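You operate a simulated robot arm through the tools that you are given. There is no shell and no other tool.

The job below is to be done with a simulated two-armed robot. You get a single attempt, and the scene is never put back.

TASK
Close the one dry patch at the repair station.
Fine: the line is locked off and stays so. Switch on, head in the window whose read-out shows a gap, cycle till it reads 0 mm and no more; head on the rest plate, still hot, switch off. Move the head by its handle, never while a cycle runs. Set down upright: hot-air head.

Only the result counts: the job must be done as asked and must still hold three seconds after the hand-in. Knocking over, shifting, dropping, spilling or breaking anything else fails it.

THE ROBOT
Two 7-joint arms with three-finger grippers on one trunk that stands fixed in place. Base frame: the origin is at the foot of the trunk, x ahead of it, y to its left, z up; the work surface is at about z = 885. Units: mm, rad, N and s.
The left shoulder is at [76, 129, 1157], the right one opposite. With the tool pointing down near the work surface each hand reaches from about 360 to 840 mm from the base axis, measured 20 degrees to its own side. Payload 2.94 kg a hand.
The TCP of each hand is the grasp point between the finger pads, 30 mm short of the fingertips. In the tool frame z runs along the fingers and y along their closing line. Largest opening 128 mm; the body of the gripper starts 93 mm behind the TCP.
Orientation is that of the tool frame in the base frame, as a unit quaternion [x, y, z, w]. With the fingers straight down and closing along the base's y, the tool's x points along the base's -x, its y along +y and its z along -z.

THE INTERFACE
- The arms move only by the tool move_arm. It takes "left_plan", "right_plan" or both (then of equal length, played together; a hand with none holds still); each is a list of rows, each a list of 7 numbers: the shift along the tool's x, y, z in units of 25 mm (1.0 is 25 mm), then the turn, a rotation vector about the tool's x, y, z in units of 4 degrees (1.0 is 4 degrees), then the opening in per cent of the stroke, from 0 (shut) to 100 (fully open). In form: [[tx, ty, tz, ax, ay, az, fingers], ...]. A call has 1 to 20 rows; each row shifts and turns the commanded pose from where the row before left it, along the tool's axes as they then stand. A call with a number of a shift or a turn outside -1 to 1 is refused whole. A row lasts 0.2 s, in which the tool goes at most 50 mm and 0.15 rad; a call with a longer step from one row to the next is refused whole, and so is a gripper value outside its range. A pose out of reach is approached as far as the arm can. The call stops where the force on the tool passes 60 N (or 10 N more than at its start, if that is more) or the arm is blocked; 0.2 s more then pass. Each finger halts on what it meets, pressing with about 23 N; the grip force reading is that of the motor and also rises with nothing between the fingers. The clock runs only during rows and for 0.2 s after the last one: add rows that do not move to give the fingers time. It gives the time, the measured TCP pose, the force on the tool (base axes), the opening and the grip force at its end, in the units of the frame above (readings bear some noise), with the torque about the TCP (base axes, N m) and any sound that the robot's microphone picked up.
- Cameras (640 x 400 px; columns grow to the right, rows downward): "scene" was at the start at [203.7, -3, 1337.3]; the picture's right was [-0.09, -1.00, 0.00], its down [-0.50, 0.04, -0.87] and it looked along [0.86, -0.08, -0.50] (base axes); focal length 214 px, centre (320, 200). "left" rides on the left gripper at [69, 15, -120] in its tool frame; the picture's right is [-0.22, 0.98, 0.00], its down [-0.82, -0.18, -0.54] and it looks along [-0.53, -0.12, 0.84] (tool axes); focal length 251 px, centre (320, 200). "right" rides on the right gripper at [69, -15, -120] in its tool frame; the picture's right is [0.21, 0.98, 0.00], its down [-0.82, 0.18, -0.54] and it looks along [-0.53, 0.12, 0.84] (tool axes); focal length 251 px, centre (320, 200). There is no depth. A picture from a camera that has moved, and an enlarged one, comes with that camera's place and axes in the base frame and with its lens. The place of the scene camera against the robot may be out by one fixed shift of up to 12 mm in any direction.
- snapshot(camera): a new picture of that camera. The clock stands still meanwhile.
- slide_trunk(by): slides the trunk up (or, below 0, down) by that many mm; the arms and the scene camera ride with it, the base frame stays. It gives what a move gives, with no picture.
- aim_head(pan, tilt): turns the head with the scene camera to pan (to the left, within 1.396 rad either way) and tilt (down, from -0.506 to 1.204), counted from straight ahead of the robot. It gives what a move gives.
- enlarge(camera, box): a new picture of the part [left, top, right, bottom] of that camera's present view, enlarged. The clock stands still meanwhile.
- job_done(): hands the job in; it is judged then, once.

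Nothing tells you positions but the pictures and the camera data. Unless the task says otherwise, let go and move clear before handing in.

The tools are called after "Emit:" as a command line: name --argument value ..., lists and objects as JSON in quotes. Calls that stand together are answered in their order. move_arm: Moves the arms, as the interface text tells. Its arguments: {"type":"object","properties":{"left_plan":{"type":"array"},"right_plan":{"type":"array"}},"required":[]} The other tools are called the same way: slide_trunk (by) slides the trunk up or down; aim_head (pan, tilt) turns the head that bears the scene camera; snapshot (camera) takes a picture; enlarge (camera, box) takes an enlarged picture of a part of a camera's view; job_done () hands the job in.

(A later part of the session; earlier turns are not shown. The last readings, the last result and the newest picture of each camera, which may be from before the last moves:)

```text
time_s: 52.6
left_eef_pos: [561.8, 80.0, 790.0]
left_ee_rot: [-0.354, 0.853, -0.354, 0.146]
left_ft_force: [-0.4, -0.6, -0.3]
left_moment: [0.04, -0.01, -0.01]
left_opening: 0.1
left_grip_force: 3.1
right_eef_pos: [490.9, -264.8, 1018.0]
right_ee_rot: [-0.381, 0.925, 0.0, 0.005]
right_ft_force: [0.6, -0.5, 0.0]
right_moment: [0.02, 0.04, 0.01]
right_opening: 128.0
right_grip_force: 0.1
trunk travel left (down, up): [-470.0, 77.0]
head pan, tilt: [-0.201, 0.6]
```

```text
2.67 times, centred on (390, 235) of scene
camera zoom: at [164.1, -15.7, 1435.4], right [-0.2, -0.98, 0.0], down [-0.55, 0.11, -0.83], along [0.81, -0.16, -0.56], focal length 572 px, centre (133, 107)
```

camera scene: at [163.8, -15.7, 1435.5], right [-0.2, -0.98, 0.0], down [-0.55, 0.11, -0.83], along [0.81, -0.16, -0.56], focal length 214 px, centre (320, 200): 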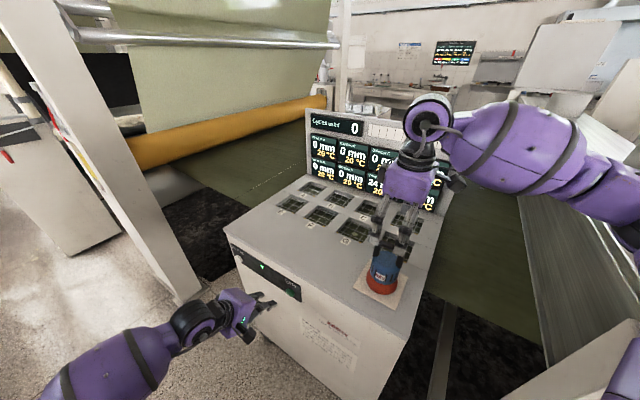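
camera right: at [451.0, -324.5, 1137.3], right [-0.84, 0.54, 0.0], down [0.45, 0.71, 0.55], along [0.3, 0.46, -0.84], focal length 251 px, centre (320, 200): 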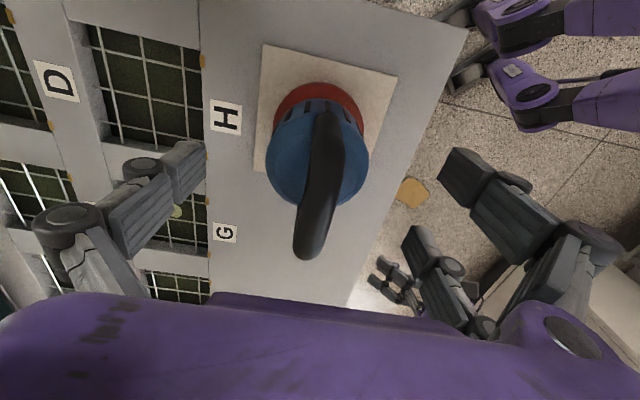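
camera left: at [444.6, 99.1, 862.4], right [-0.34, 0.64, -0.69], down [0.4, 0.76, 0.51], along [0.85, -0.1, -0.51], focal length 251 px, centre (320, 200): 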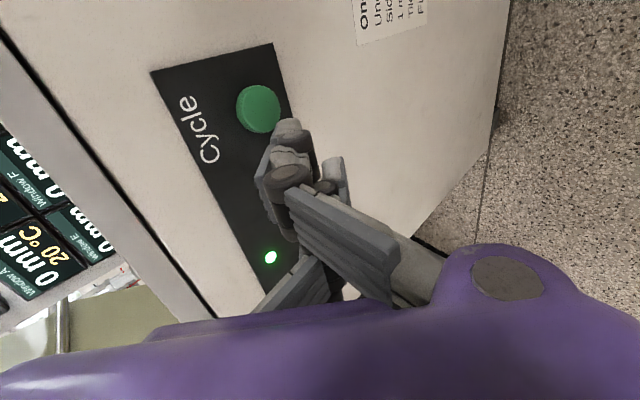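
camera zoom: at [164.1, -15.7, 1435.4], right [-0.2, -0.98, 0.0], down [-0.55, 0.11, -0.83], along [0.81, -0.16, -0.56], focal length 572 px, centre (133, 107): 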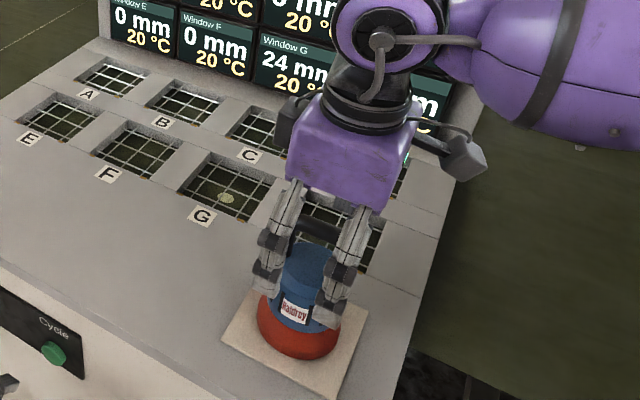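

The pads straddle the bar with the TCP about 4 mm below its axis and the sides look even. I'll close to a narrow gap first to confirm centring.

Emit:
move_arm --right_plan '[[0, 0, 0, 0, 0, 0, 60], [0, 0, 0, 0, 0, 0, 35], [0, 0, 0, 0, 0, 0, 27], [0, 0, 0, 0, 0, 0, 27]]'

Emit:
snapshot --camera "right"

Emit:
enlarge --camera "scene" --box '[330, 160, 450, 310]'

```text
time_s: 53.6
left_eef_pos: [560.8, 80.9, 790.4]
left_ee_rot: [-0.355, 0.853, -0.354, 0.147]
left_ft_force: [0.1, -0.8, 0.6]
left_moment: [-0.01, 0.01, -0.02]
left_opening: 0.0
left_grip_force: 3.0
right_eef_pos: [488.8, -264.9, 1017.2]
right_ee_rot: [-0.381, 0.925, 0.0, 0.005]
right_ft_force: [1.2, -0.9, 2.1]
right_moment: [-0.07, -0.05, -0.02]
right_opening: 35.3
right_grip_force: 0.6
trunk travel left (down, up): [-470.0, 77.0]
head pan, tilt: [-0.201, 0.6]
```

```text
taken
camera right: at [451.0, -324.7, 1137.6], right [-0.84, 0.54, -0.01], down [0.45, 0.7, 0.55], along [0.3, 0.46, -0.84], focal length 251 px, centre (320, 200)
```

right: 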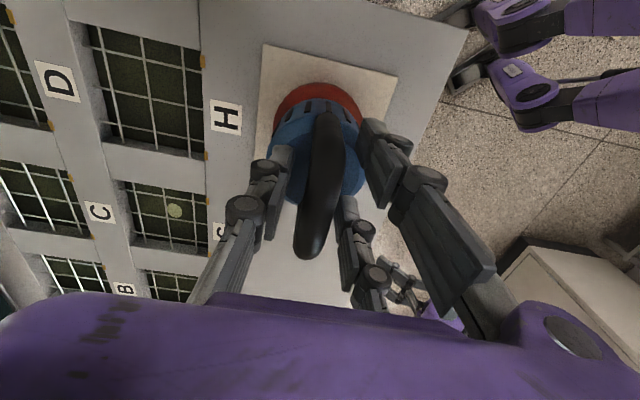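

```text
2.67 times, centred on (390, 235) of scene
camera zoom: at [163.9, -15.9, 1435.4], right [-0.2, -0.98, 0.0], down [-0.55, 0.11, -0.83], along [0.81, -0.16, -0.56], focal length 572 px, centre (133, 107)
```

zoom: 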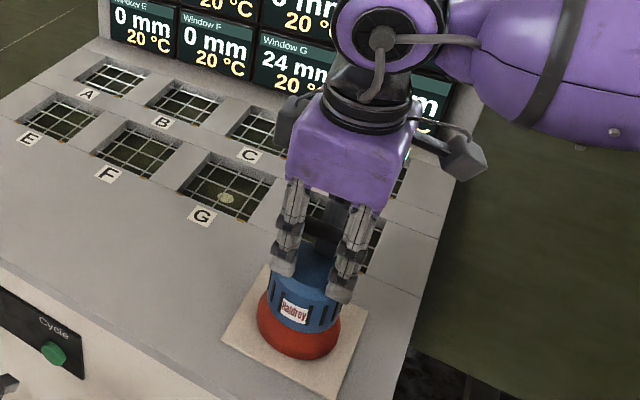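

The prongs sit evenly on both sides of the bar. Now I'll close fully and let the grip settle.

Emit:
move_arm --right_plan '[[0, 0, 0, 0, 0, 0, 20], [0, 0, 0, 0, 0, 0, 12], [0, 0, 0, 0, 0, 0, 0], [0, 0, 0, 0, 0, 0, 0], [0, 0, 0, 0, 0, 0, 0]]'

Emit:
snapshot --camera "right"

Emit:
enlarge --camera "scene" --box '[330, 160, 450, 310]'

```text
time_s: 54.9
left_eef_pos: [560.9, 81.0, 790.6]
left_ee_rot: [-0.354, 0.853, -0.354, 0.147]
left_ft_force: [0.1, 0.0, -0.3]
left_moment: [-0.01, 0.01, -0.02]
left_opening: 0.0
left_grip_force: 3.7
right_eef_pos: [489.7, -264.1, 1018.0]
right_ee_rot: [-0.381, 0.924, 0.0, 0.005]
right_ft_force: [-2.3, 2.6, 0.3]
right_moment: [0.58, 0.6, 0.03]
right_opening: 15.0
right_grip_force: 23.4
trunk travel left (down, up): [-470.0, 77.0]
head pan, tilt: [-0.201, 0.6]
```

```text
taken
camera right: at [450.5, -324.3, 1137.5], right [-0.84, 0.54, 0.0], down [0.45, 0.71, 0.55], along [0.3, 0.46, -0.84], focal length 251 px, centre (320, 200)
```

right: 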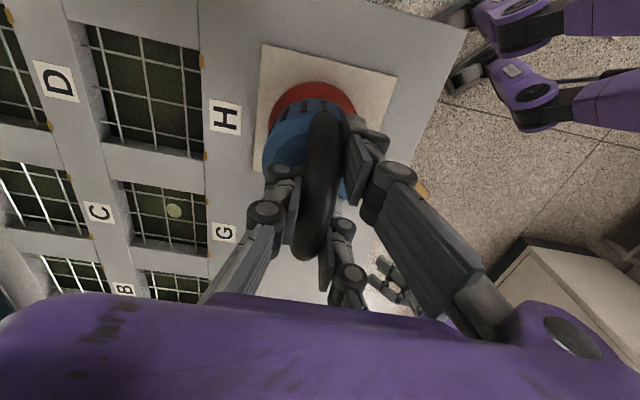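

```text
2.67 times, centred on (390, 235) of scene
camera zoom: at [163.5, -15.5, 1435.5], right [-0.2, -0.98, 0.0], down [-0.55, 0.11, -0.83], along [0.81, -0.16, -0.56], focal length 572 px, centre (133, 107)
```

zoom: 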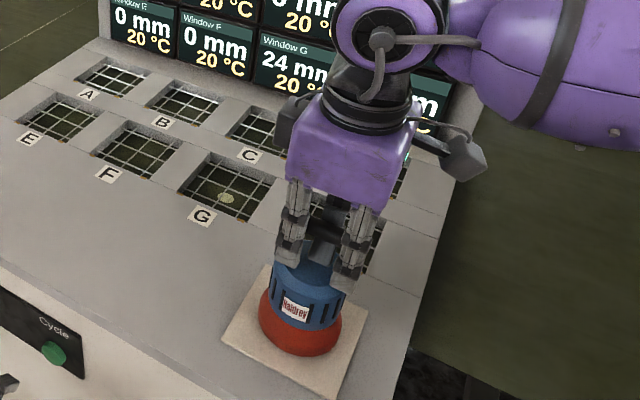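

The bar is gripped at 15 mm with full grip force, though there's some torque about the bar. I'll lift only 15 mm and check whether the head hangs upright.

Emit:
move_arm --right_plan '[[0, 0, -0.1, 0, 0, 0, 0], [0, 0, -0.1, 0, 0, 0, 0], [0, 0, -0.2, 0, 0, 0, 0], [0, 0, -0.2, 0, 0, 0, 0], [0, 0, 0, 0, 0, 0, 0]]'

Emit:
snapshot --camera "right"

Emit:
enlarge --camera "scene" --box '[330, 160, 450, 310]'

```text
time_s: 56.0
left_eef_pos: [562.3, 80.1, 789.7]
left_ee_rot: [-0.355, 0.853, -0.353, 0.147]
left_ft_force: [0.0, -0.9, 0.2]
left_moment: [-0.02, 0.02, -0.01]
left_opening: 0.0
left_grip_force: 3.0
right_eef_pos: [491.2, -265.1, 1033.3]
right_ee_rot: [-0.381, 0.925, 0.0, 0.004]
right_ft_force: [0.1, -0.2, -9.7]
right_moment: [0.06, 0.09, -0.01]
right_opening: 14.9
right_grip_force: 22.5
trunk travel left (down, up): [-470.0, 77.0]
head pan, tilt: [-0.201, 0.6]
```

```text
taken
camera right: at [452.2, -324.9, 1153.6], right [-0.84, 0.54, 0.0], down [0.45, 0.71, 0.55], along [0.3, 0.46, -0.84], focal length 251 px, centre (320, 200)
```

right: 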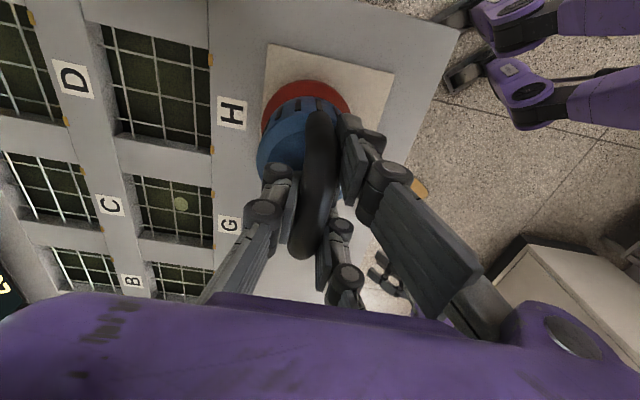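

```text
2.67 times, centred on (390, 235) of scene
camera zoom: at [164.9, -16.3, 1435.3], right [-0.2, -0.98, 0.0], down [-0.55, 0.11, -0.82], along [0.81, -0.16, -0.57], focal length 572 px, centre (133, 107)
```

zoom: 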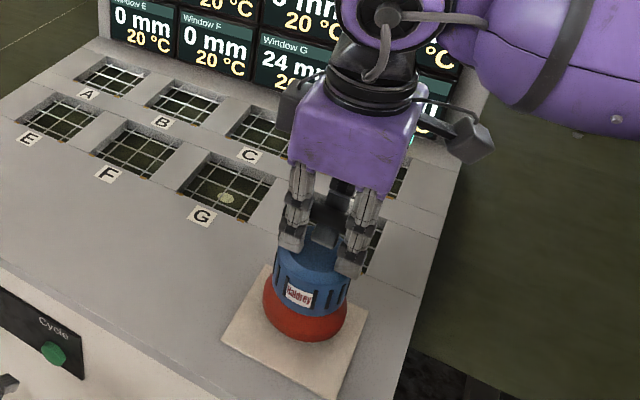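

The head is lifted (about 1 kg) but its base seems to lean several degrees toward the back. I'll zoom in to estimate the tilt so I can level it with the wrist.

Emit:
enlarge --camera "right" --box '[220, 50, 420, 200]'

Emit:
enlarge --camera "scene" --box '[360, 230, 440, 310]'

Emit:
snapshot --camera "scene"

```text
2.67 times, centred on (320, 125) of right
camera zoom: at [452.2, -324.9, 1153.6], right [-0.84, 0.54, 0.0], down [0.45, 0.71, 0.55], along [0.3, 0.46, -0.84], focal length 670 px, centre (320, 400)
```

zoom: 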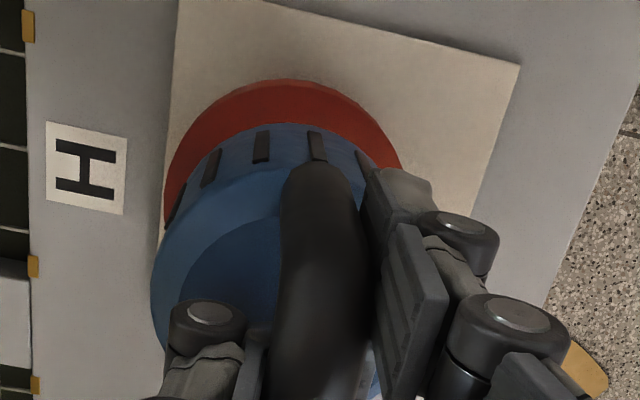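

```text
5.00 times, centred on (400, 270) of scene
camera zoom: at [164.9, -16.3, 1435.3], right [-0.2, -0.98, 0.0], down [-0.55, 0.11, -0.82], along [0.81, -0.16, -0.57], focal length 1072 px, centre (-80, -150)
```

zoom: 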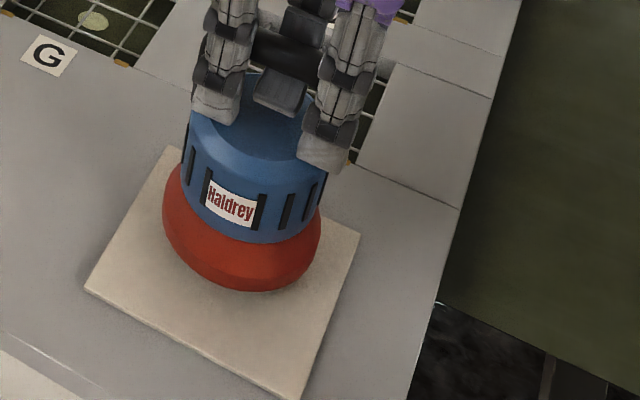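

```text
taken
camera scene: at [164.9, -16.3, 1435.3], right [-0.2, -0.98, 0.0], down [-0.55, 0.11, -0.82], along [0.81, -0.16, -0.57], focal length 214 px, centre (320, 200)
```

scene: 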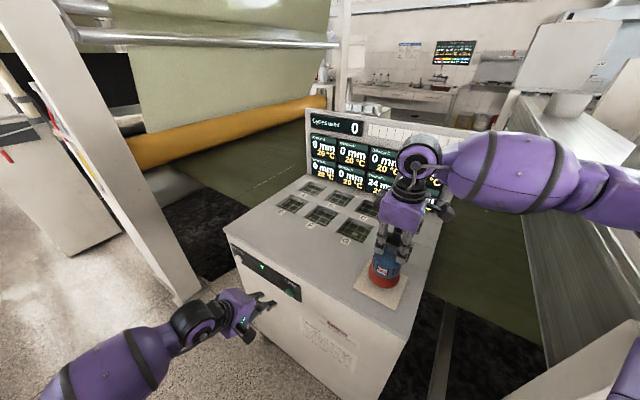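

The base leans about 6° toward the back (v) side. I'll lift a little more and rotate the hand −6° about its x axis to level the head, then check.

Emit:
move_arm --right_plan '[[0, 0, -0.4, 0, 0, 0, 0], [0, 0, -0.4, -0.5, 0, 0, 0], [0, 0, 0, -0.5, 0, 0, 0], [0, 0, 0, -0.5, 0, 0, 0], [0, 0, 0, 0, 0, 0, 0]]'

Emit:
enlarge --camera "right" --box '[220, 50, 420, 200]'

Emit:
enlarge --camera "scene" --box '[360, 220, 440, 310]'

```text
time_s: 57.2
left_eef_pos: [561.6, 80.3, 789.3]
left_ee_rot: [-0.354, 0.853, -0.354, 0.146]
left_ft_force: [1.3, -0.1, 0.2]
left_moment: [0.01, -0.01, -0.05]
left_opening: 0.1
left_grip_force: 3.3
right_eef_pos: [493.0, -264.4, 1044.9]
right_ee_rot: [-0.38, 0.925, 0.0, 0.004]
right_ft_force: [0.0, -0.2, -10.5]
right_moment: [0.06, 0.1, -0.01]
right_opening: 14.9
right_grip_force: 22.7
right hand out of reach, approached as far as the arm can: row 2, 3
trunk travel left (down, up): [-470.0, 77.0]
head pan, tilt: [-0.201, 0.6]
```

```text
2.67 times, centred on (320, 125) of right
camera zoom: at [452.2, -324.7, 1163.2], right [-0.84, 0.54, 0.0], down [0.45, 0.71, 0.55], along [0.3, 0.46, -0.84], focal length 670 px, centre (320, 400)
```

zoom: 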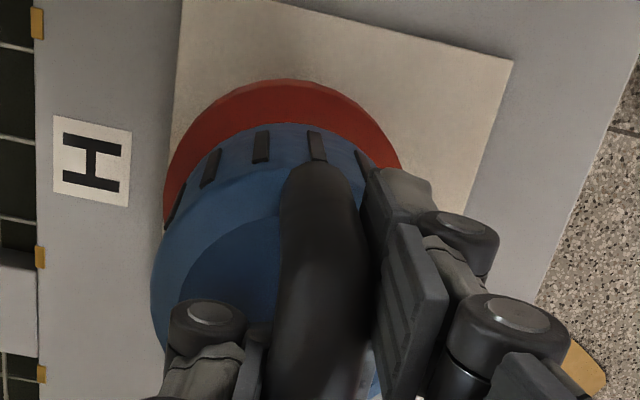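

```text
4.44 times, centred on (400, 265) of scene
camera zoom: at [164.8, -16.3, 1435.3], right [-0.2, -0.98, 0.0], down [-0.55, 0.11, -0.82], along [0.81, -0.16, -0.57], focal length 953 px, centre (-36, -89)
```

zoom: 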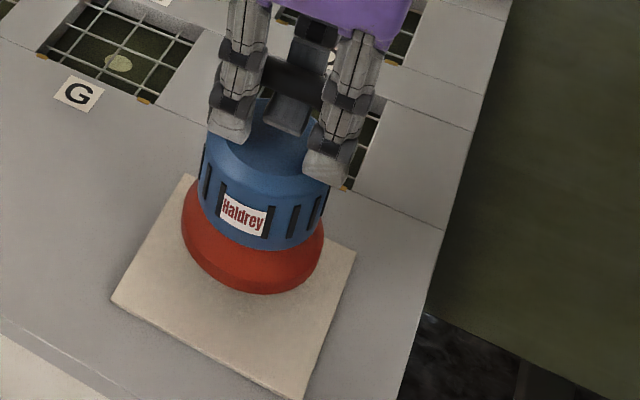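

The wrist can't tilt that way here, so I'll set the head back on the plate and re-grip higher. That way only the bar, not the legs, is pinched, and it should hang straighter.

Emit:
move_arm --right_plan '[[0, 0, 0.4, 0, 0, 0, 0], [0, 0, 0.3, 0, 0, 0, 0], [0, 0, 0.16, 0, 0, 0, 0], [0, 0, 0.08, 0, 0, 0, 0], [0, 0, 0, 0, 0, 0, 0]]'

Emit:
enlarge --camera "scene" --box '[360, 220, 440, 310]'

```text
time_s: 58.5
left_eef_pos: [562.6, 80.6, 790.3]
left_ee_rot: [-0.354, 0.853, -0.353, 0.147]
left_ft_force: [-0.5, 0.5, 0.4]
left_moment: [0.01, 0.03, 0.05]
left_opening: 0.0
left_grip_force: 2.9
right_eef_pos: [492.3, -263.8, 1044.0]
right_ee_rot: [-0.381, 0.924, -0.001, 0.004]
right_ft_force: [0.7, -0.2, -9.7]
right_moment: [0.04, 0.07, 0.04]
right_opening: 14.8
right_grip_force: 22.7
right hand out of reach, approached as far as the arm can: row 1, 2, 3
trunk travel left (down, up): [-470.0, 77.0]
head pan, tilt: [-0.201, 0.6]
```

```text
4.44 times, centred on (400, 265) of scene
camera zoom: at [164.8, -16.3, 1435.3], right [-0.2, -0.98, 0.0], down [-0.55, 0.11, -0.82], along [0.81, -0.16, -0.57], focal length 953 px, centre (-36, -89)
```

zoom: 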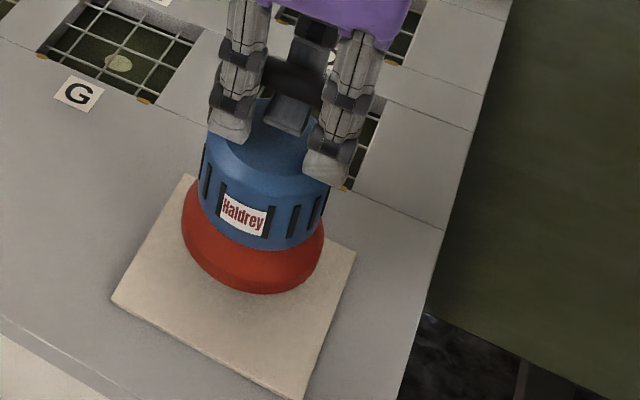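

The command still holds the unreachable tilt. I'll undo that rotation so the hand is level again, then lower the rest.

Emit:
move_arm --right_plan '[[0, 0, 0, 0.5, 0, 0, 0], [0, 0, 0, 0.5, 0, 0, 0], [0, 0, 0, 0.5, 0, 0, 0], [0, 0, 0, 0, 0, 0, 0]]'

Emit:
enlarge --camera "scene" --box '[360, 220, 440, 310]'

```text
time_s: 59.5
left_eef_pos: [561.1, 81.1, 789.4]
left_ee_rot: [-0.354, 0.853, -0.353, 0.147]
left_ft_force: [0.6, -0.5, -0.7]
left_moment: [0.01, 0.02, 0.02]
left_opening: 0.0
left_grip_force: 3.0
right_eef_pos: [491.1, -264.7, 1041.2]
right_ee_rot: [-0.38, 0.924, -0.033, 0.017]
right_ft_force: [0.2, 0.4, -10.8]
right_moment: [0.06, 0.16, -0.06]
right_opening: 15.0
right_grip_force: 22.7
trunk travel left (down, up): [-470.0, 77.0]
head pan, tilt: [-0.201, 0.6]
```

```text
4.44 times, centred on (400, 265) of scene
camera zoom: at [164.8, -16.4, 1435.3], right [-0.2, -0.98, 0.0], down [-0.55, 0.11, -0.82], along [0.81, -0.16, -0.57], focal length 953 px, centre (-36, -89)
```

zoom: 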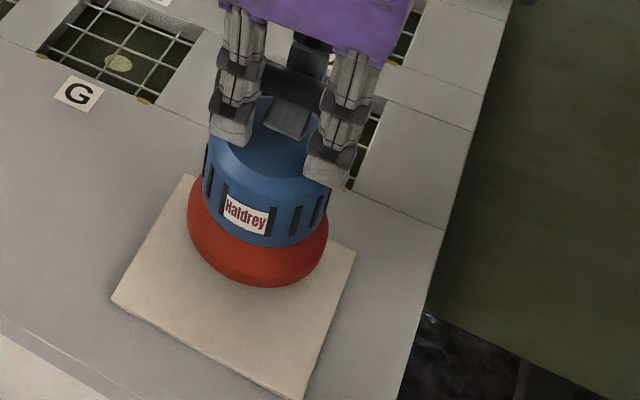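

The hand now has a +4° tilt left over. I'll take that out and lower in small steps to the plate.

Emit:
move_arm --right_plan '[[0, 0, 0, -0.5, 0, 0, 0], [0, 0, 0, -0.48, 0, 0, 0], [0, 0, 0.3, 0, 0, 0, 0], [0, 0, 0.2, 0, 0, 0, 0], [0, 0, 0.12, 0, 0, 0, 0], [0, 0, 0, 0, 0, 0, 0]]'

Emit:
enlarge --camera "scene" --box '[360, 220, 440, 310]'

Emit:
snapshot --camera "right"

```text
time_s: 60.9
left_eef_pos: [562.1, 79.3, 789.3]
left_ee_rot: [-0.354, 0.853, -0.353, 0.147]
left_ft_force: [-0.2, -0.2, -0.4]
left_moment: [-0.03, -0.03, -0.01]
left_opening: 0.1
left_grip_force: 2.9
right_eef_pos: [490.8, -264.7, 1025.6]
right_ee_rot: [-0.381, 0.925, -0.002, 0.003]
right_ft_force: [0.3, -0.2, -10.1]
right_moment: [0.02, 0.1, -0.01]
right_opening: 14.5
right_grip_force: 22.9
trunk travel left (down, up): [-470.0, 77.0]
head pan, tilt: [-0.201, 0.6]
```

```text
4.44 times, centred on (400, 265) of scene
camera zoom: at [164.8, -16.3, 1435.3], right [-0.2, -0.98, 0.0], down [-0.55, 0.11, -0.82], along [0.81, -0.16, -0.57], focal length 953 px, centre (-36, -89)
```

zoom: 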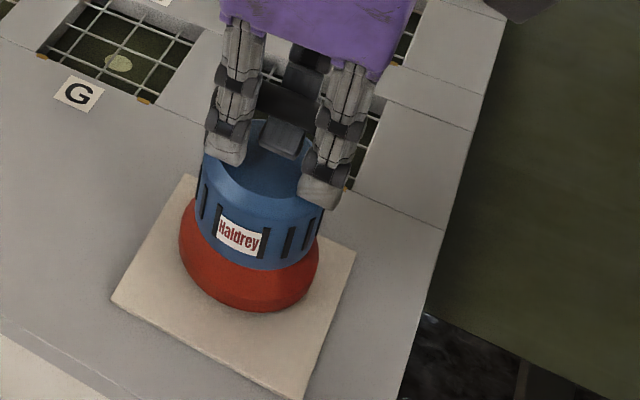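

```text
taken
camera right: at [451.4, -324.8, 1145.2], right [-0.84, 0.54, -0.01], down [0.45, 0.71, 0.55], along [0.3, 0.46, -0.84], focal length 251 px, centre (320, 200)
```

right: 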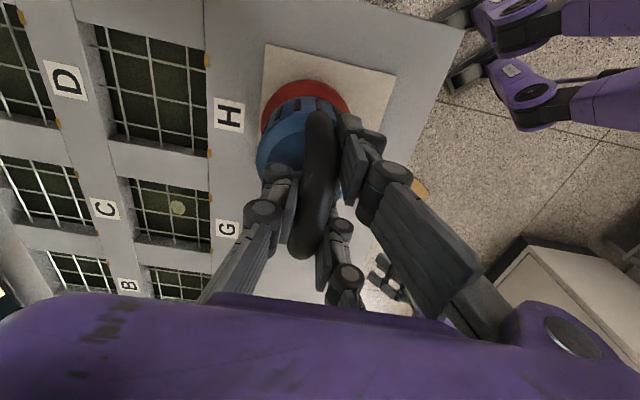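

Still hanging free just above the plate. I'll nudge it toward the front by 7 mm and lower until the plate takes some load.

Emit:
move_arm --right_plan '[[0, 0.28, 0, 0, 0, 0, 0], [0, 0, 0.08, 0, 0, 0, 0], [0, 0, 0.08, 0, 0, 0, 0], [0, 0, 0, 0, 0, 0, 0]]'

```text
time_s: 61.9
left_eef_pos: [563.2, 80.1, 789.4]
left_ee_rot: [-0.354, 0.853, -0.353, 0.148]
left_ft_force: [-0.5, 0.5, 0.0]
left_moment: [-0.01, -0.02, -0.04]
left_opening: 0.3
left_grip_force: 3.1
right_eef_pos: [485.5, -261.4, 1021.4]
right_ee_rot: [-0.381, 0.925, 0.0, 0.004]
right_ft_force: [-0.2, 0.2, -9.5]
right_moment: [0.04, 0.13, -0.02]
right_opening: 14.6
right_grip_force: 22.4
trunk travel left (down, up): [-470.0, 77.0]
head pan, tilt: [-0.201, 0.6]
```

No load change yet; I'll lower another few millimetres in 1.5 mm steps.

Emit:
move_arm --right_plan '[[0, 0, 0.06, 0, 0, 0, 0], [0, 0, 0.06, 0, 0, 0, 0], [0, 0, 0, 0, 0, 0, 0]]'

```text
time_s: 62.6
left_eef_pos: [562.7, 80.3, 790.3]
left_ee_rot: [-0.354, 0.853, -0.353, 0.148]
left_ft_force: [-0.4, 0.6, 0.0]
left_moment: [0.01, -0.01, -0.01]
left_opening: 0.1
left_grip_force: 3.1
right_eef_pos: [486.5, -260.7, 1019.4]
right_ee_rot: [-0.381, 0.924, 0.0, 0.004]
right_ft_force: [0.2, 0.5, -6.3]
right_moment: [0.12, 0.25, 0.01]
right_opening: 14.5
right_grip_force: 22.8
trunk travel left (down, up): [-470.0, 77.0]
head pan, tilt: [-0.201, 0.6]
```

The plate is now taking load, which means the lean is only about 4°, so I'll keep this grip. Before carrying it over, I'll measure window G accurately from here.

Emit:
enlarge --camera "right" --box '[0, 0, 260, 300]'

Emit:
enlarge --camera "scene" --box '[270, 170, 450, 310]'

```text
1.33 times, centred on (130, 150) of right
camera zoom: at [446.5, -320.2, 1139.5], right [-0.84, 0.54, -0.01], down [0.45, 0.71, 0.55], along [0.3, 0.46, -0.84], focal length 335 px, centre (573, 267)
```

zoom: 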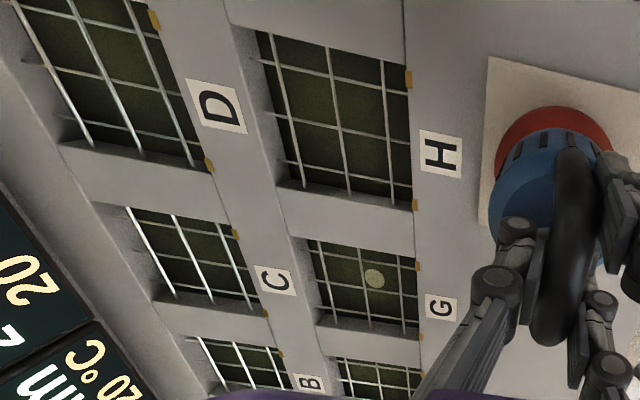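

```text
2.86 times, centred on (360, 240) of scene
camera zoom: at [164.8, -16.3, 1435.5], right [-0.2, -0.98, 0.0], down [-0.55, 0.11, -0.82], along [0.81, -0.16, -0.57], focal length 613 px, centre (206, 86)
```

zoom: 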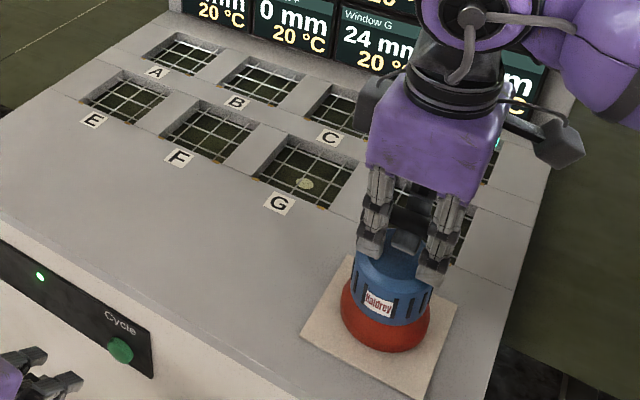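

Window G is about 98 × 103 mm, centred near (723, -261), and the head's base is about 86 mm across, so there is a little room. I'll lift the head and carry it over, hovering well above the deck.

Emit:
move_arm --right_plan '[[0, 0, -0.3, 0, 0, 0, 0], [0, 0, -0.5, 0, 0, 0, 0], [0, 0, -0.5, 0, 0, 0, 0], [0, 0, -0.5, 0, 0, 0, 0], [-0.564, -0.526, 0, 0, 0, 0, 0], [-0.564, -0.526, 0, 0, 0, 0, 0], [-0.564, -0.526, 0, 0, 0, 0, 0], [-0.564, -0.526, 0, 0, 0, 0, 0], [-0.564, -0.526, 0, 0, 0, 0, 0], [-0.564, -0.526, 0, 0, 0, 0, 0], [0, 0, 0, 0, 0, 0, 0]]'

Emit:
snapshot --camera "scene"

Emit:
snapshot --camera "right"

```text
time_s: 65.0
left_eef_pos: [562.7, 79.5, 789.4]
left_ee_rot: [-0.353, 0.853, -0.354, 0.147]
left_ft_force: [1.1, -0.7, 0.3]
left_moment: [0.0, 0.01, -0.05]
left_opening: 0.0
left_grip_force: 2.8
right_eef_pos: [504.9, -259.3, 1065.0]
right_ee_rot: [-0.38, 0.925, -0.001, 0.005]
right_ft_force: [1.0, 0.4, -10.4]
right_moment: [0.03, 0.14, 0.02]
right_opening: 15.0
right_grip_force: 22.5
right hand out of reach, approached as far as the arm can: row 6, 7, 8, 9, 10
trunk travel left (down, up): [-470.0, 77.0]
head pan, tilt: [-0.201, 0.6]
```

```text
taken
camera scene: at [164.7, -16.3, 1435.3], right [-0.2, -0.98, 0.0], down [-0.55, 0.11, -0.82], along [0.81, -0.16, -0.57], focal length 214 px, centre (320, 200)
```

scene: 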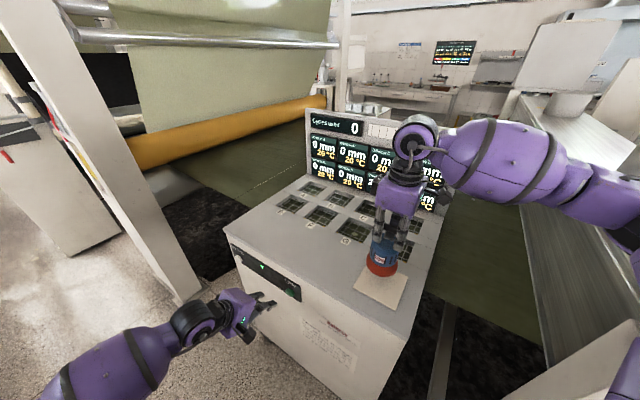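

```text
taken
camera right: at [465.3, -318.7, 1183.7], right [-0.84, 0.54, -0.01], down [0.45, 0.7, 0.55], along [0.3, 0.46, -0.84], focal length 251 px, centre (320, 200)
```

right: 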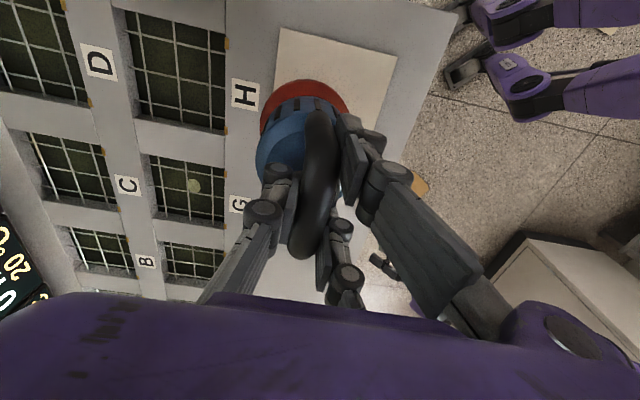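

The wrist hits a limit if it keeps the 45° yaw farther forward. The head is round, so I can let it turn about the vertical while carrying; I'll yaw back about 24° first.

Emit:
move_arm --right_plan '[[0, 0, 0, 0, 0, 1, 0], [0, 0, 0, 0, 0, 1, 0], [0, 0, 0, 0, 0, 1, 0], [0, 0, 0, 0, 0, 1, 0], [0, 0, 0, 0, 0, 1, 0], [0, 0, 0, 0, 0, 1, 0], [0, 0, 0, 0, 0, 0, 0]]'

Emit:
snapshot --camera "scene"

```text
time_s: 66.7
left_eef_pos: [563.3, 80.0, 789.2]
left_ee_rot: [-0.354, 0.853, -0.354, 0.146]
left_ft_force: [-0.9, 0.4, 0.1]
left_moment: [-0.02, 0.01, -0.02]
left_opening: 0.1
left_grip_force: 3.1
right_eef_pos: [504.1, -258.2, 1064.8]
right_ee_rot: [-0.18, 0.984, 0.001, 0.004]
right_ft_force: [0.6, 0.9, -9.2]
right_moment: [0.11, 0.08, -0.03]
right_opening: 14.8
right_grip_force: 23.2
trunk travel left (down, up): [-470.0, 77.0]
head pan, tilt: [-0.201, 0.6]
```

```text
taken
camera scene: at [164.8, -16.3, 1435.3], right [-0.2, -0.98, 0.0], down [-0.55, 0.11, -0.82], along [0.81, -0.16, -0.57], focal length 214 px, centre (320, 200)
```

scene: 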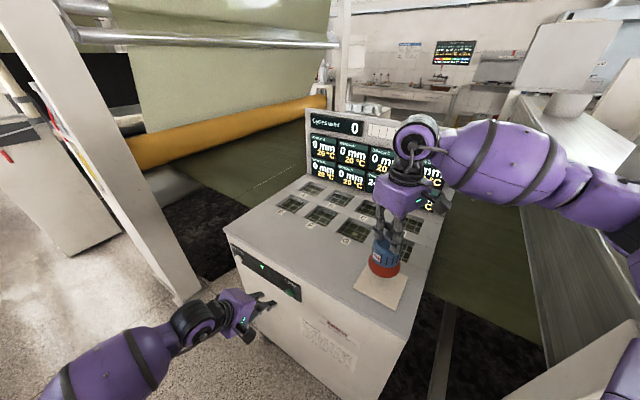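

The head turned with the hand to about 21° of yaw. Now I'll move toward window G.

Emit:
move_arm --right_plan '[[-0.825, -0.277, 0, 0, 0, 0, 0], [-0.825, -0.277, 0, 0, 0, 0, 0], [-0.825, -0.277, 0, 0, 0, 0, 0], [-0.825, -0.277, 0, 0, 0, 0, 0], [-0.825, -0.277, 0, 0, 0, 0, 0], [-0.825, -0.277, 0, 0, 0, 0, 0], [0, 0, 0, 0, 0, 0, 0]]'

Emit:
snapshot --camera "scene"

```text
time_s: 68.2
left_eef_pos: [558.6, 79.2, 790.1]
left_ee_rot: [-0.352, 0.853, -0.354, 0.148]
left_ft_force: [-0.4, -0.2, 0.5]
left_moment: [0.01, 0.0, 0.04]
left_opening: 0.0
left_grip_force: 2.9
right_eef_pos: [631.3, -255.0, 1067.7]
right_ee_rot: [-0.182, 0.983, 0.0, 0.005]
right_ft_force: [-1.0, -0.5, -9.4]
right_moment: [0.1, 0.02, 0.04]
right_opening: 15.0
right_grip_force: 23.2
trunk travel left (down, up): [-470.0, 77.0]
head pan, tilt: [-0.201, 0.6]
```

```text
taken
camera scene: at [160.1, -16.9, 1435.4], right [-0.2, -0.98, 0.0], down [-0.55, 0.11, -0.83], along [0.81, -0.16, -0.56], focal length 214 px, centre (320, 200)
```

scene: 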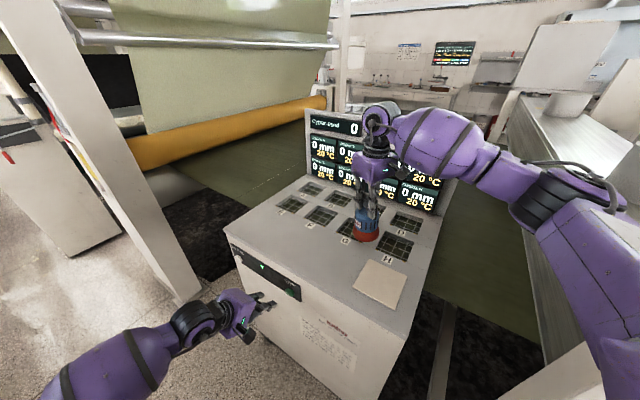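

The body leaned back by about 5 mm, so the right upper arm may be brushing the post again. I'll raise the trunk 30 mm for clearance before going further.

Emit:
slide_trunk --by 30

Emit:
snapshot --camera "scene"

```text
time_s: 69.0
left_eef_pos: [564.1, 78.7, 817.7]
left_ee_rot: [-0.355, 0.854, -0.352, 0.145]
left_ft_force: [-0.2, 0.2, -0.3]
left_moment: [-0.03, 0.01, -0.02]
left_opening: 0.0
left_grip_force: 3.1
right_eef_pos: [633.4, -254.1, 1092.0]
right_ee_rot: [-0.181, 0.984, 0.0, 0.001]
right_ft_force: [0.4, 0.0, -11.1]
right_moment: [0.12, 0.12, 0.04]
right_opening: 14.8
right_grip_force: 23.0
trunk travel left (down, up): [-500.0, 47.0]
head pan, tilt: [-0.201, 0.6]
```

```text
taken
camera scene: at [144.3, -16.6, 1470.7], right [-0.2, -0.98, 0.0], down [-0.56, 0.11, -0.82], along [0.81, -0.16, -0.57], focal length 214 px, centre (320, 200)
```

scene: 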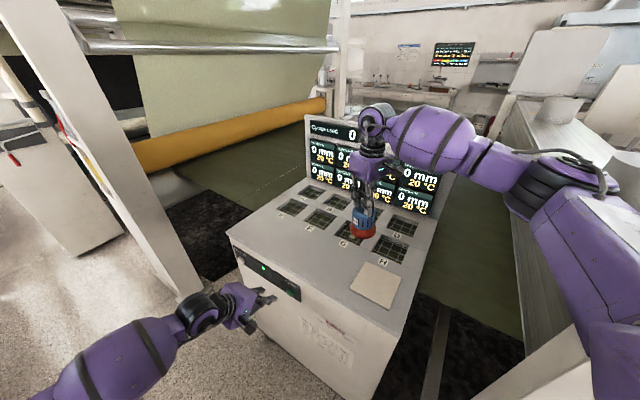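

The lean is gone after raising. I'll go on to the spot above window G.

Emit:
move_arm --right_plan '[[-0.842, -0.2865, 0, 0, 0, 0, 0], [-0.842, -0.2865, 0, 0, 0, 0, 0], [-0.842, -0.2865, 0, 0, 0, 0, 0], [-0.842, -0.2865, 0, 0, 0, 0, 0], [0, 0, 0, 0, 0, 0, 0]]'

Emit:
snapshot --camera "scene"

Emit:
snapshot --camera "right"

```text
time_s: 70.2
left_eef_pos: [563.6, 79.3, 819.7]
left_ee_rot: [-0.355, 0.853, -0.354, 0.147]
left_ft_force: [0.3, -0.1, -0.9]
left_moment: [0.0, -0.01, 0.01]
left_opening: 0.0
left_grip_force: 3.0
right_eef_pos: [689.3, -251.4, 1094.5]
right_ee_rot: [-0.181, 0.983, 0.001, 0.004]
right_ft_force: [0.5, 0.4, -9.7]
right_moment: [0.09, 0.11, -0.01]
right_opening: 14.9
right_grip_force: 22.9
right hand out of reach, approached as far as the arm can: row 3, 4
trunk travel left (down, up): [-500.0, 47.0]
head pan, tilt: [-0.201, 0.6]
```

```text
taken
camera scene: at [142.1, -16.2, 1471.2], right [-0.2, -0.98, 0.0], down [-0.55, 0.11, -0.82], along [0.81, -0.16, -0.57], focal length 214 px, centre (320, 200)
```

scene: 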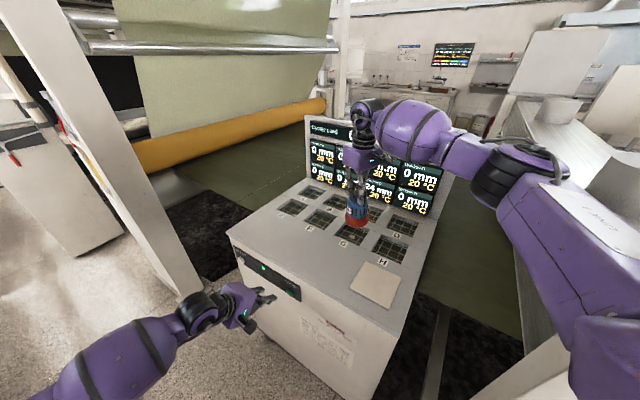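

```text
taken
camera right: at [629.0, -290.7, 1214.6], right [-0.55, 0.84, 0.0], down [0.7, 0.46, 0.55], along [0.46, 0.3, -0.84], focal length 251 px, centre (320, 200)
```

right: 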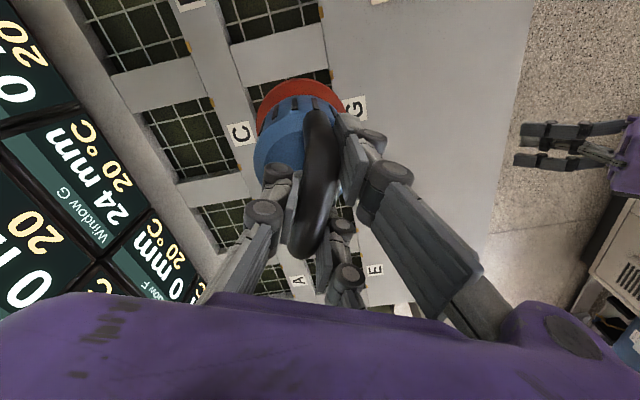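

The limit binds again, so I'll turn the hand another 20° back to zero yaw and then cover the last 37 mm.

Emit:
move_arm --right_plan '[[0, 0, 0, 0, 0, 1, 0], [0, 0, 0, 0, 0, 1, 0], [0, 0, 0, 0, 0, 1, 0], [0, 0, 0, 0, 0, 1, 0], [0, 0, 0, 0, 0, 1, 0], [-0.73, 0, 0, 0, 0, 0, 0], [-0.73, 0, 0, 0, 0, 0, 0], [0, 0, 0, 0, 0, 0, 0]]'

Emit:
snapshot --camera "scene"

Emit:
snapshot --camera "right"

```text
time_s: 72.0
left_eef_pos: [563.0, 80.1, 818.9]
left_ee_rot: [-0.354, 0.853, -0.354, 0.147]
left_ft_force: [0.0, 0.2, -0.7]
left_moment: [0.03, 0.03, 0.03]
left_opening: 0.1
left_grip_force: 2.5
right_eef_pos: [725.8, -251.4, 1095.5]
right_ee_rot: [-0.007, 1.0, 0.001, 0.004]
right_ft_force: [-0.3, 0.2, -9.7]
right_moment: [0.13, 0.07, -0.02]
right_opening: 14.8
right_grip_force: 23.1
trunk travel left (down, up): [-500.0, 47.0]
head pan, tilt: [-0.201, 0.6]
```

```text
taken
camera scene: at [141.7, -16.7, 1471.3], right [-0.2, -0.98, 0.0], down [-0.55, 0.11, -0.82], along [0.81, -0.16, -0.57], focal length 214 px, centre (320, 200)
```

scene: 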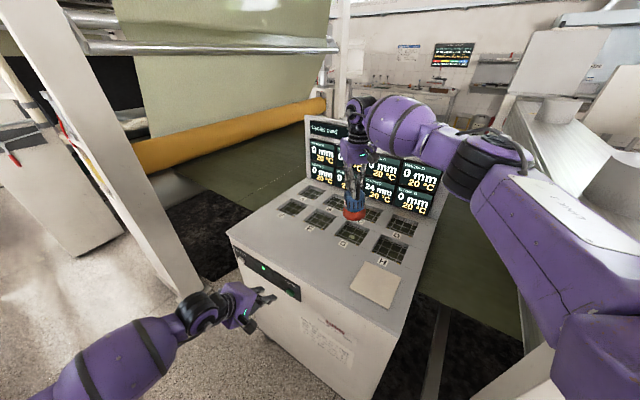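

```text
taken
camera right: at [656.2, -267.9, 1216.2], right [-0.23, 0.97, 0.0], down [0.81, 0.19, 0.55], along [0.53, 0.13, -0.84], focal length 251 px, centre (320, 200)
```

right: 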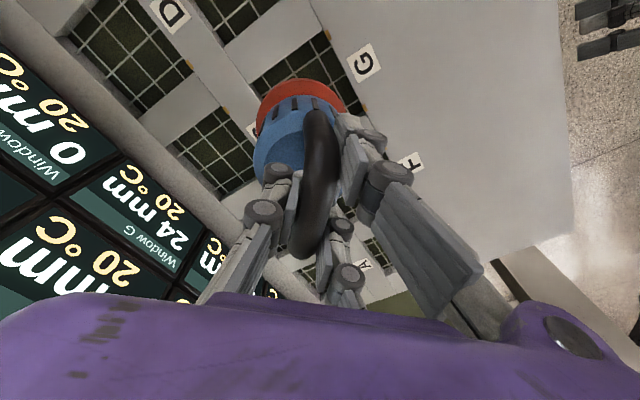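

The head hovers over window G with the arm free. I'll lower it to about 20 mm above the deck and check alignment.

Emit:
move_arm --right_plan '[[0, 0, 0.6, 0, 0, 0, 0], [0, 0, 0.6, 0, 0, 0, 0], [0, 0, 0.6, 0, 0, 0, 0], [0, 0, 0.5, 0, 0, 0, 0], [0, 0, 0, 0, 0, 0, 0]]'

Emit:
enlarge --camera "scene" --box '[310, 160, 410, 260]'

Emit:
enlarge --camera "right" --box '[200, 0, 420, 180]'

Emit:
snapshot --camera "scene"

```text
time_s: 73.2
left_eef_pos: [562.0, 79.7, 818.8]
left_ee_rot: [-0.355, 0.853, -0.354, 0.146]
left_ft_force: [-0.4, -0.4, 0.0]
left_moment: [-0.02, 0.0, -0.03]
left_opening: 0.0
left_grip_force: 3.2
right_eef_pos: [725.7, -250.4, 1037.9]
right_ee_rot: [-0.007, 1.0, 0.0, 0.003]
right_ft_force: [-0.5, 1.0, -11.2]
right_moment: [0.16, 0.05, -0.01]
right_opening: 14.7
right_grip_force: 23.3
trunk travel left (down, up): [-500.0, 47.0]
head pan, tilt: [-0.201, 0.6]
```

```text
4.00 times, centred on (360, 210) of scene
camera zoom: at [142.0, -16.2, 1471.3], right [-0.2, -0.98, 0.0], down [-0.55, 0.11, -0.82], along [0.81, -0.16, -0.57], focal length 858 px, centre (160, 160)
```

zoom: 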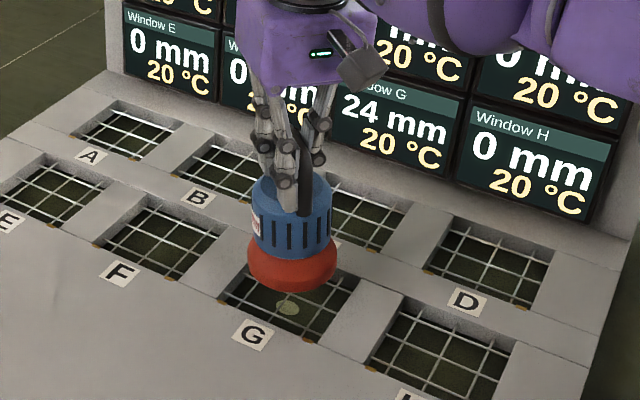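

```text
2.22 times, centred on (310, 90) of right
camera zoom: at [656.3, -267.5, 1158.0], right [-0.23, 0.97, 0.0], down [0.81, 0.19, 0.55], along [0.53, 0.13, -0.84], focal length 559 px, centre (342, 444)
```

zoom: 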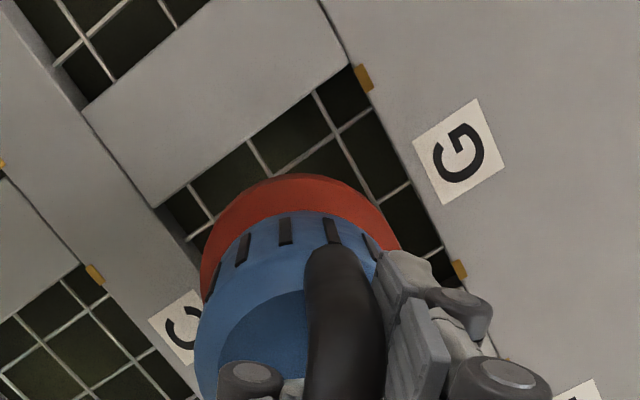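

```text
taken
camera scene: at [142.0, -16.2, 1471.3], right [-0.2, -0.98, 0.0], down [-0.55, 0.11, -0.82], along [0.81, -0.16, -0.57], focal length 214 px, centre (320, 200)
```

scene: 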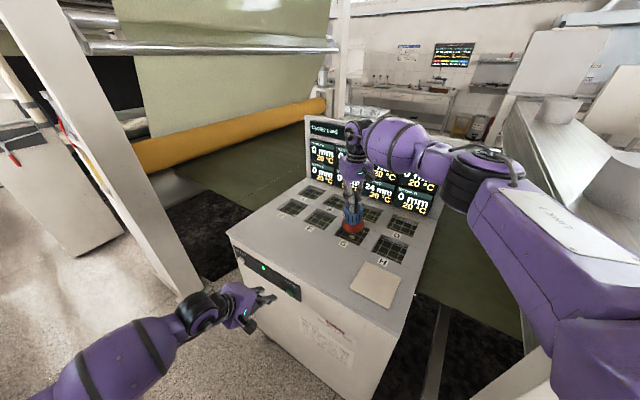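

The base appears about 10 mm too far forward of the window's centre. I'll shift it back 10 mm, lower to about 10 mm above the deck, and look again.

Emit:
move_arm --right_plan '[[0.4, 0, 0, 0, 0, 0, 0], [0, 0, 0.3, 0, 0, 0, 0], [0, 0, 0.3, 0, 0, 0, 0], [0, 0, 0, 0, 0, 0, 0]]'

Emit:
enlarge --camera "scene" --box '[320, 180, 400, 260]'

Emit:
enlarge --camera "right" --box '[200, 0, 420, 180]'

```text
time_s: 74.2
left_eef_pos: [561.8, 79.4, 819.7]
left_ee_rot: [-0.355, 0.853, -0.353, 0.147]
left_ft_force: [0.2, -0.1, 0.2]
left_moment: [0.01, 0.0, 0.03]
left_opening: 0.0
left_grip_force: 2.7
right_eef_pos: [717.0, -251.1, 1023.0]
right_ee_rot: [-0.007, 1.0, 0.001, 0.004]
right_ft_force: [-1.2, 0.7, -10.2]
right_moment: [0.13, 0.06, 0.01]
right_opening: 14.7
right_grip_force: 22.7
trunk travel left (down, up): [-500.0, 47.0]
head pan, tilt: [-0.201, 0.6]
```

```text
5.00 times, centred on (360, 220) of scene
camera zoom: at [142.0, -16.3, 1471.3], right [-0.2, -0.98, 0.0], down [-0.55, 0.11, -0.82], along [0.81, -0.16, -0.57], focal length 1072 px, centre (120, 100)
```

zoom: 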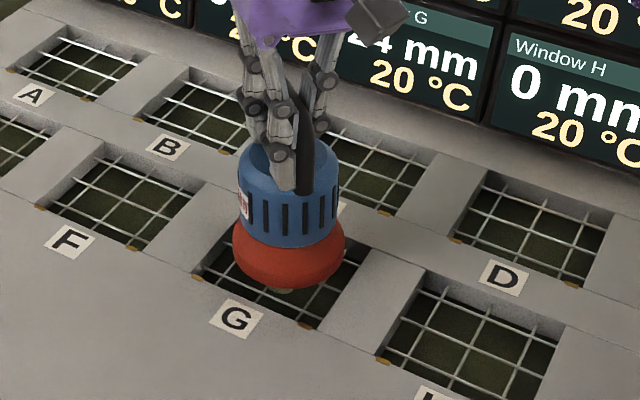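

```text
2.22 times, centred on (310, 90) of right
camera zoom: at [647.1, -268.3, 1143.2], right [-0.23, 0.97, 0.0], down [0.81, 0.19, 0.55], along [0.53, 0.13, -0.84], focal length 559 px, centre (342, 444)
```

zoom: 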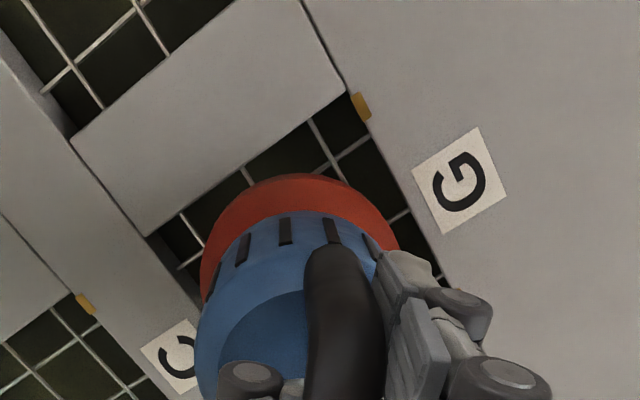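

Both views now agree to within about 3 mm. I'll make a 2.5 mm correction and lower to deck level, checking for contact.

Emit:
move_arm --right_plan '[[0.1, 0, 0, 0, 0, 0, 0], [0, 0, 0.2, 0, 0, 0, 0], [0, 0, 0.2, 0, 0, 0, 0], [0, 0, 0, 0, 0, 0, 0]]'

Emit:
enlarge --camera "scene" --box '[320, 180, 400, 260]'

Emit:
enlarge --camera "right" --box '[200, 0, 420, 180]'

```text
time_s: 75.2
left_eef_pos: [563.0, 79.3, 819.8]
left_ee_rot: [-0.354, 0.854, -0.353, 0.146]
left_ft_force: [0.3, -0.8, 0.2]
left_moment: [-0.03, 0.01, 0.03]
left_opening: 0.0
left_grip_force: 2.8
right_eef_pos: [714.6, -253.0, 1013.9]
right_ee_rot: [-0.008, 1.0, 0.001, 0.005]
right_ft_force: [-0.3, -0.3, -10.6]
right_moment: [0.13, 0.05, 0.01]
right_opening: 14.9
right_grip_force: 23.0
trunk travel left (down, up): [-500.0, 47.0]
head pan, tilt: [-0.201, 0.6]
```

```text
5.00 times, centred on (360, 220) of scene
camera zoom: at [142.1, -16.3, 1471.2], right [-0.2, -0.98, 0.0], down [-0.55, 0.11, -0.82], along [0.81, -0.16, -0.57], focal length 1072 px, centre (120, 100)
```

zoom: 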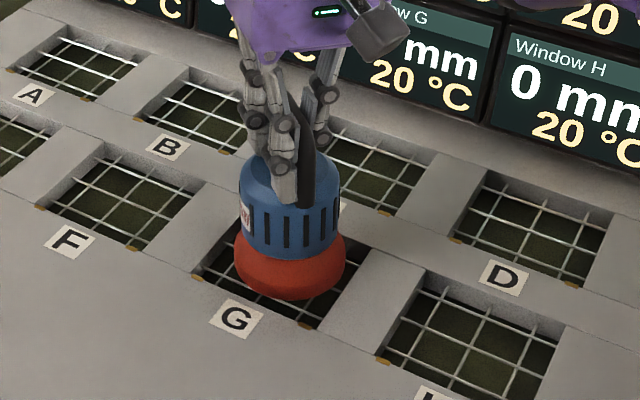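

```text
2.22 times, centred on (310, 90) of right
camera zoom: at [644.8, -269.3, 1133.4], right [-0.23, 0.97, 0.0], down [0.81, 0.19, 0.55], along [0.53, 0.13, -0.84], focal length 559 px, centre (342, 444)
```

zoom: 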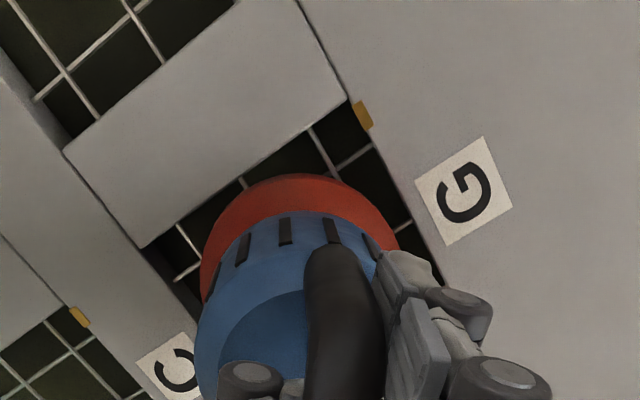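

It is nearly centred, with a slightly larger gap at the front, so I'll nudge it 3 mm toward the front. Then I'll lower it into the window in small steps, watching the forces.

Emit:
move_arm --right_plan '[[0.1, 0.1, 0, 0, 0, 0, 0], [0, 0, 0.16, 0, 0, 0, 0], [0, 0, 0.16, 0, 0, 0, 0], [0, 0, 0, 0, 0, 0, 0]]'

Emit:
enlarge --camera "scene" --box '[320, 180, 400, 260]'

Emit:
enlarge --camera "right" --box '[200, 0, 420, 180]'

```text
time_s: 76.2
left_eef_pos: [562.1, 79.7, 821.0]
left_ee_rot: [-0.354, 0.853, -0.354, 0.148]
left_ft_force: [0.9, 0.3, 0.3]
left_moment: [-0.01, -0.01, -0.01]
left_opening: 0.0
left_grip_force: 3.3
right_eef_pos: [712.4, -249.5, 1011.3]
right_ee_rot: [-0.005, 1.0, 0.001, 0.008]
right_ft_force: [0.0, -5.1, 14.0]
right_moment: [0.08, 0.02, -0.04]
right_opening: 14.7
right_grip_force: 22.9
trunk travel left (down, up): [-500.0, 47.0]
head pan, tilt: [-0.201, 0.6]
```

```text
5.00 times, centred on (360, 220) of scene
camera zoom: at [139.0, -16.1, 1472.0], right [-0.2, -0.98, 0.0], down [-0.55, 0.11, -0.83], along [0.81, -0.16, -0.56], focal length 1072 px, centre (120, 100)
```

zoom: 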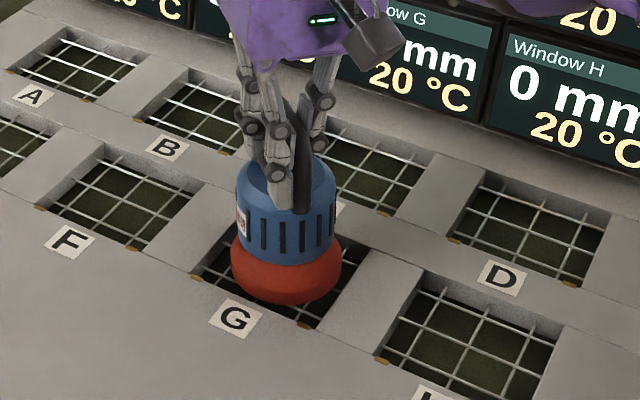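

```text
2.22 times, centred on (310, 90) of right
camera zoom: at [641.3, -266.8, 1130.0], right [-0.23, 0.97, 0.0], down [0.81, 0.19, 0.55], along [0.54, 0.13, -0.83], focal length 559 px, centre (342, 444)
```

zoom: 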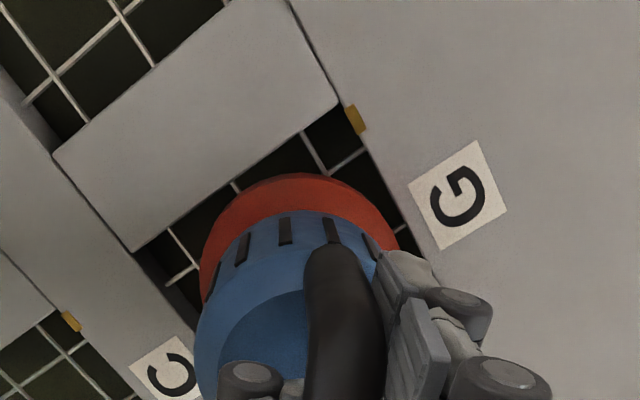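

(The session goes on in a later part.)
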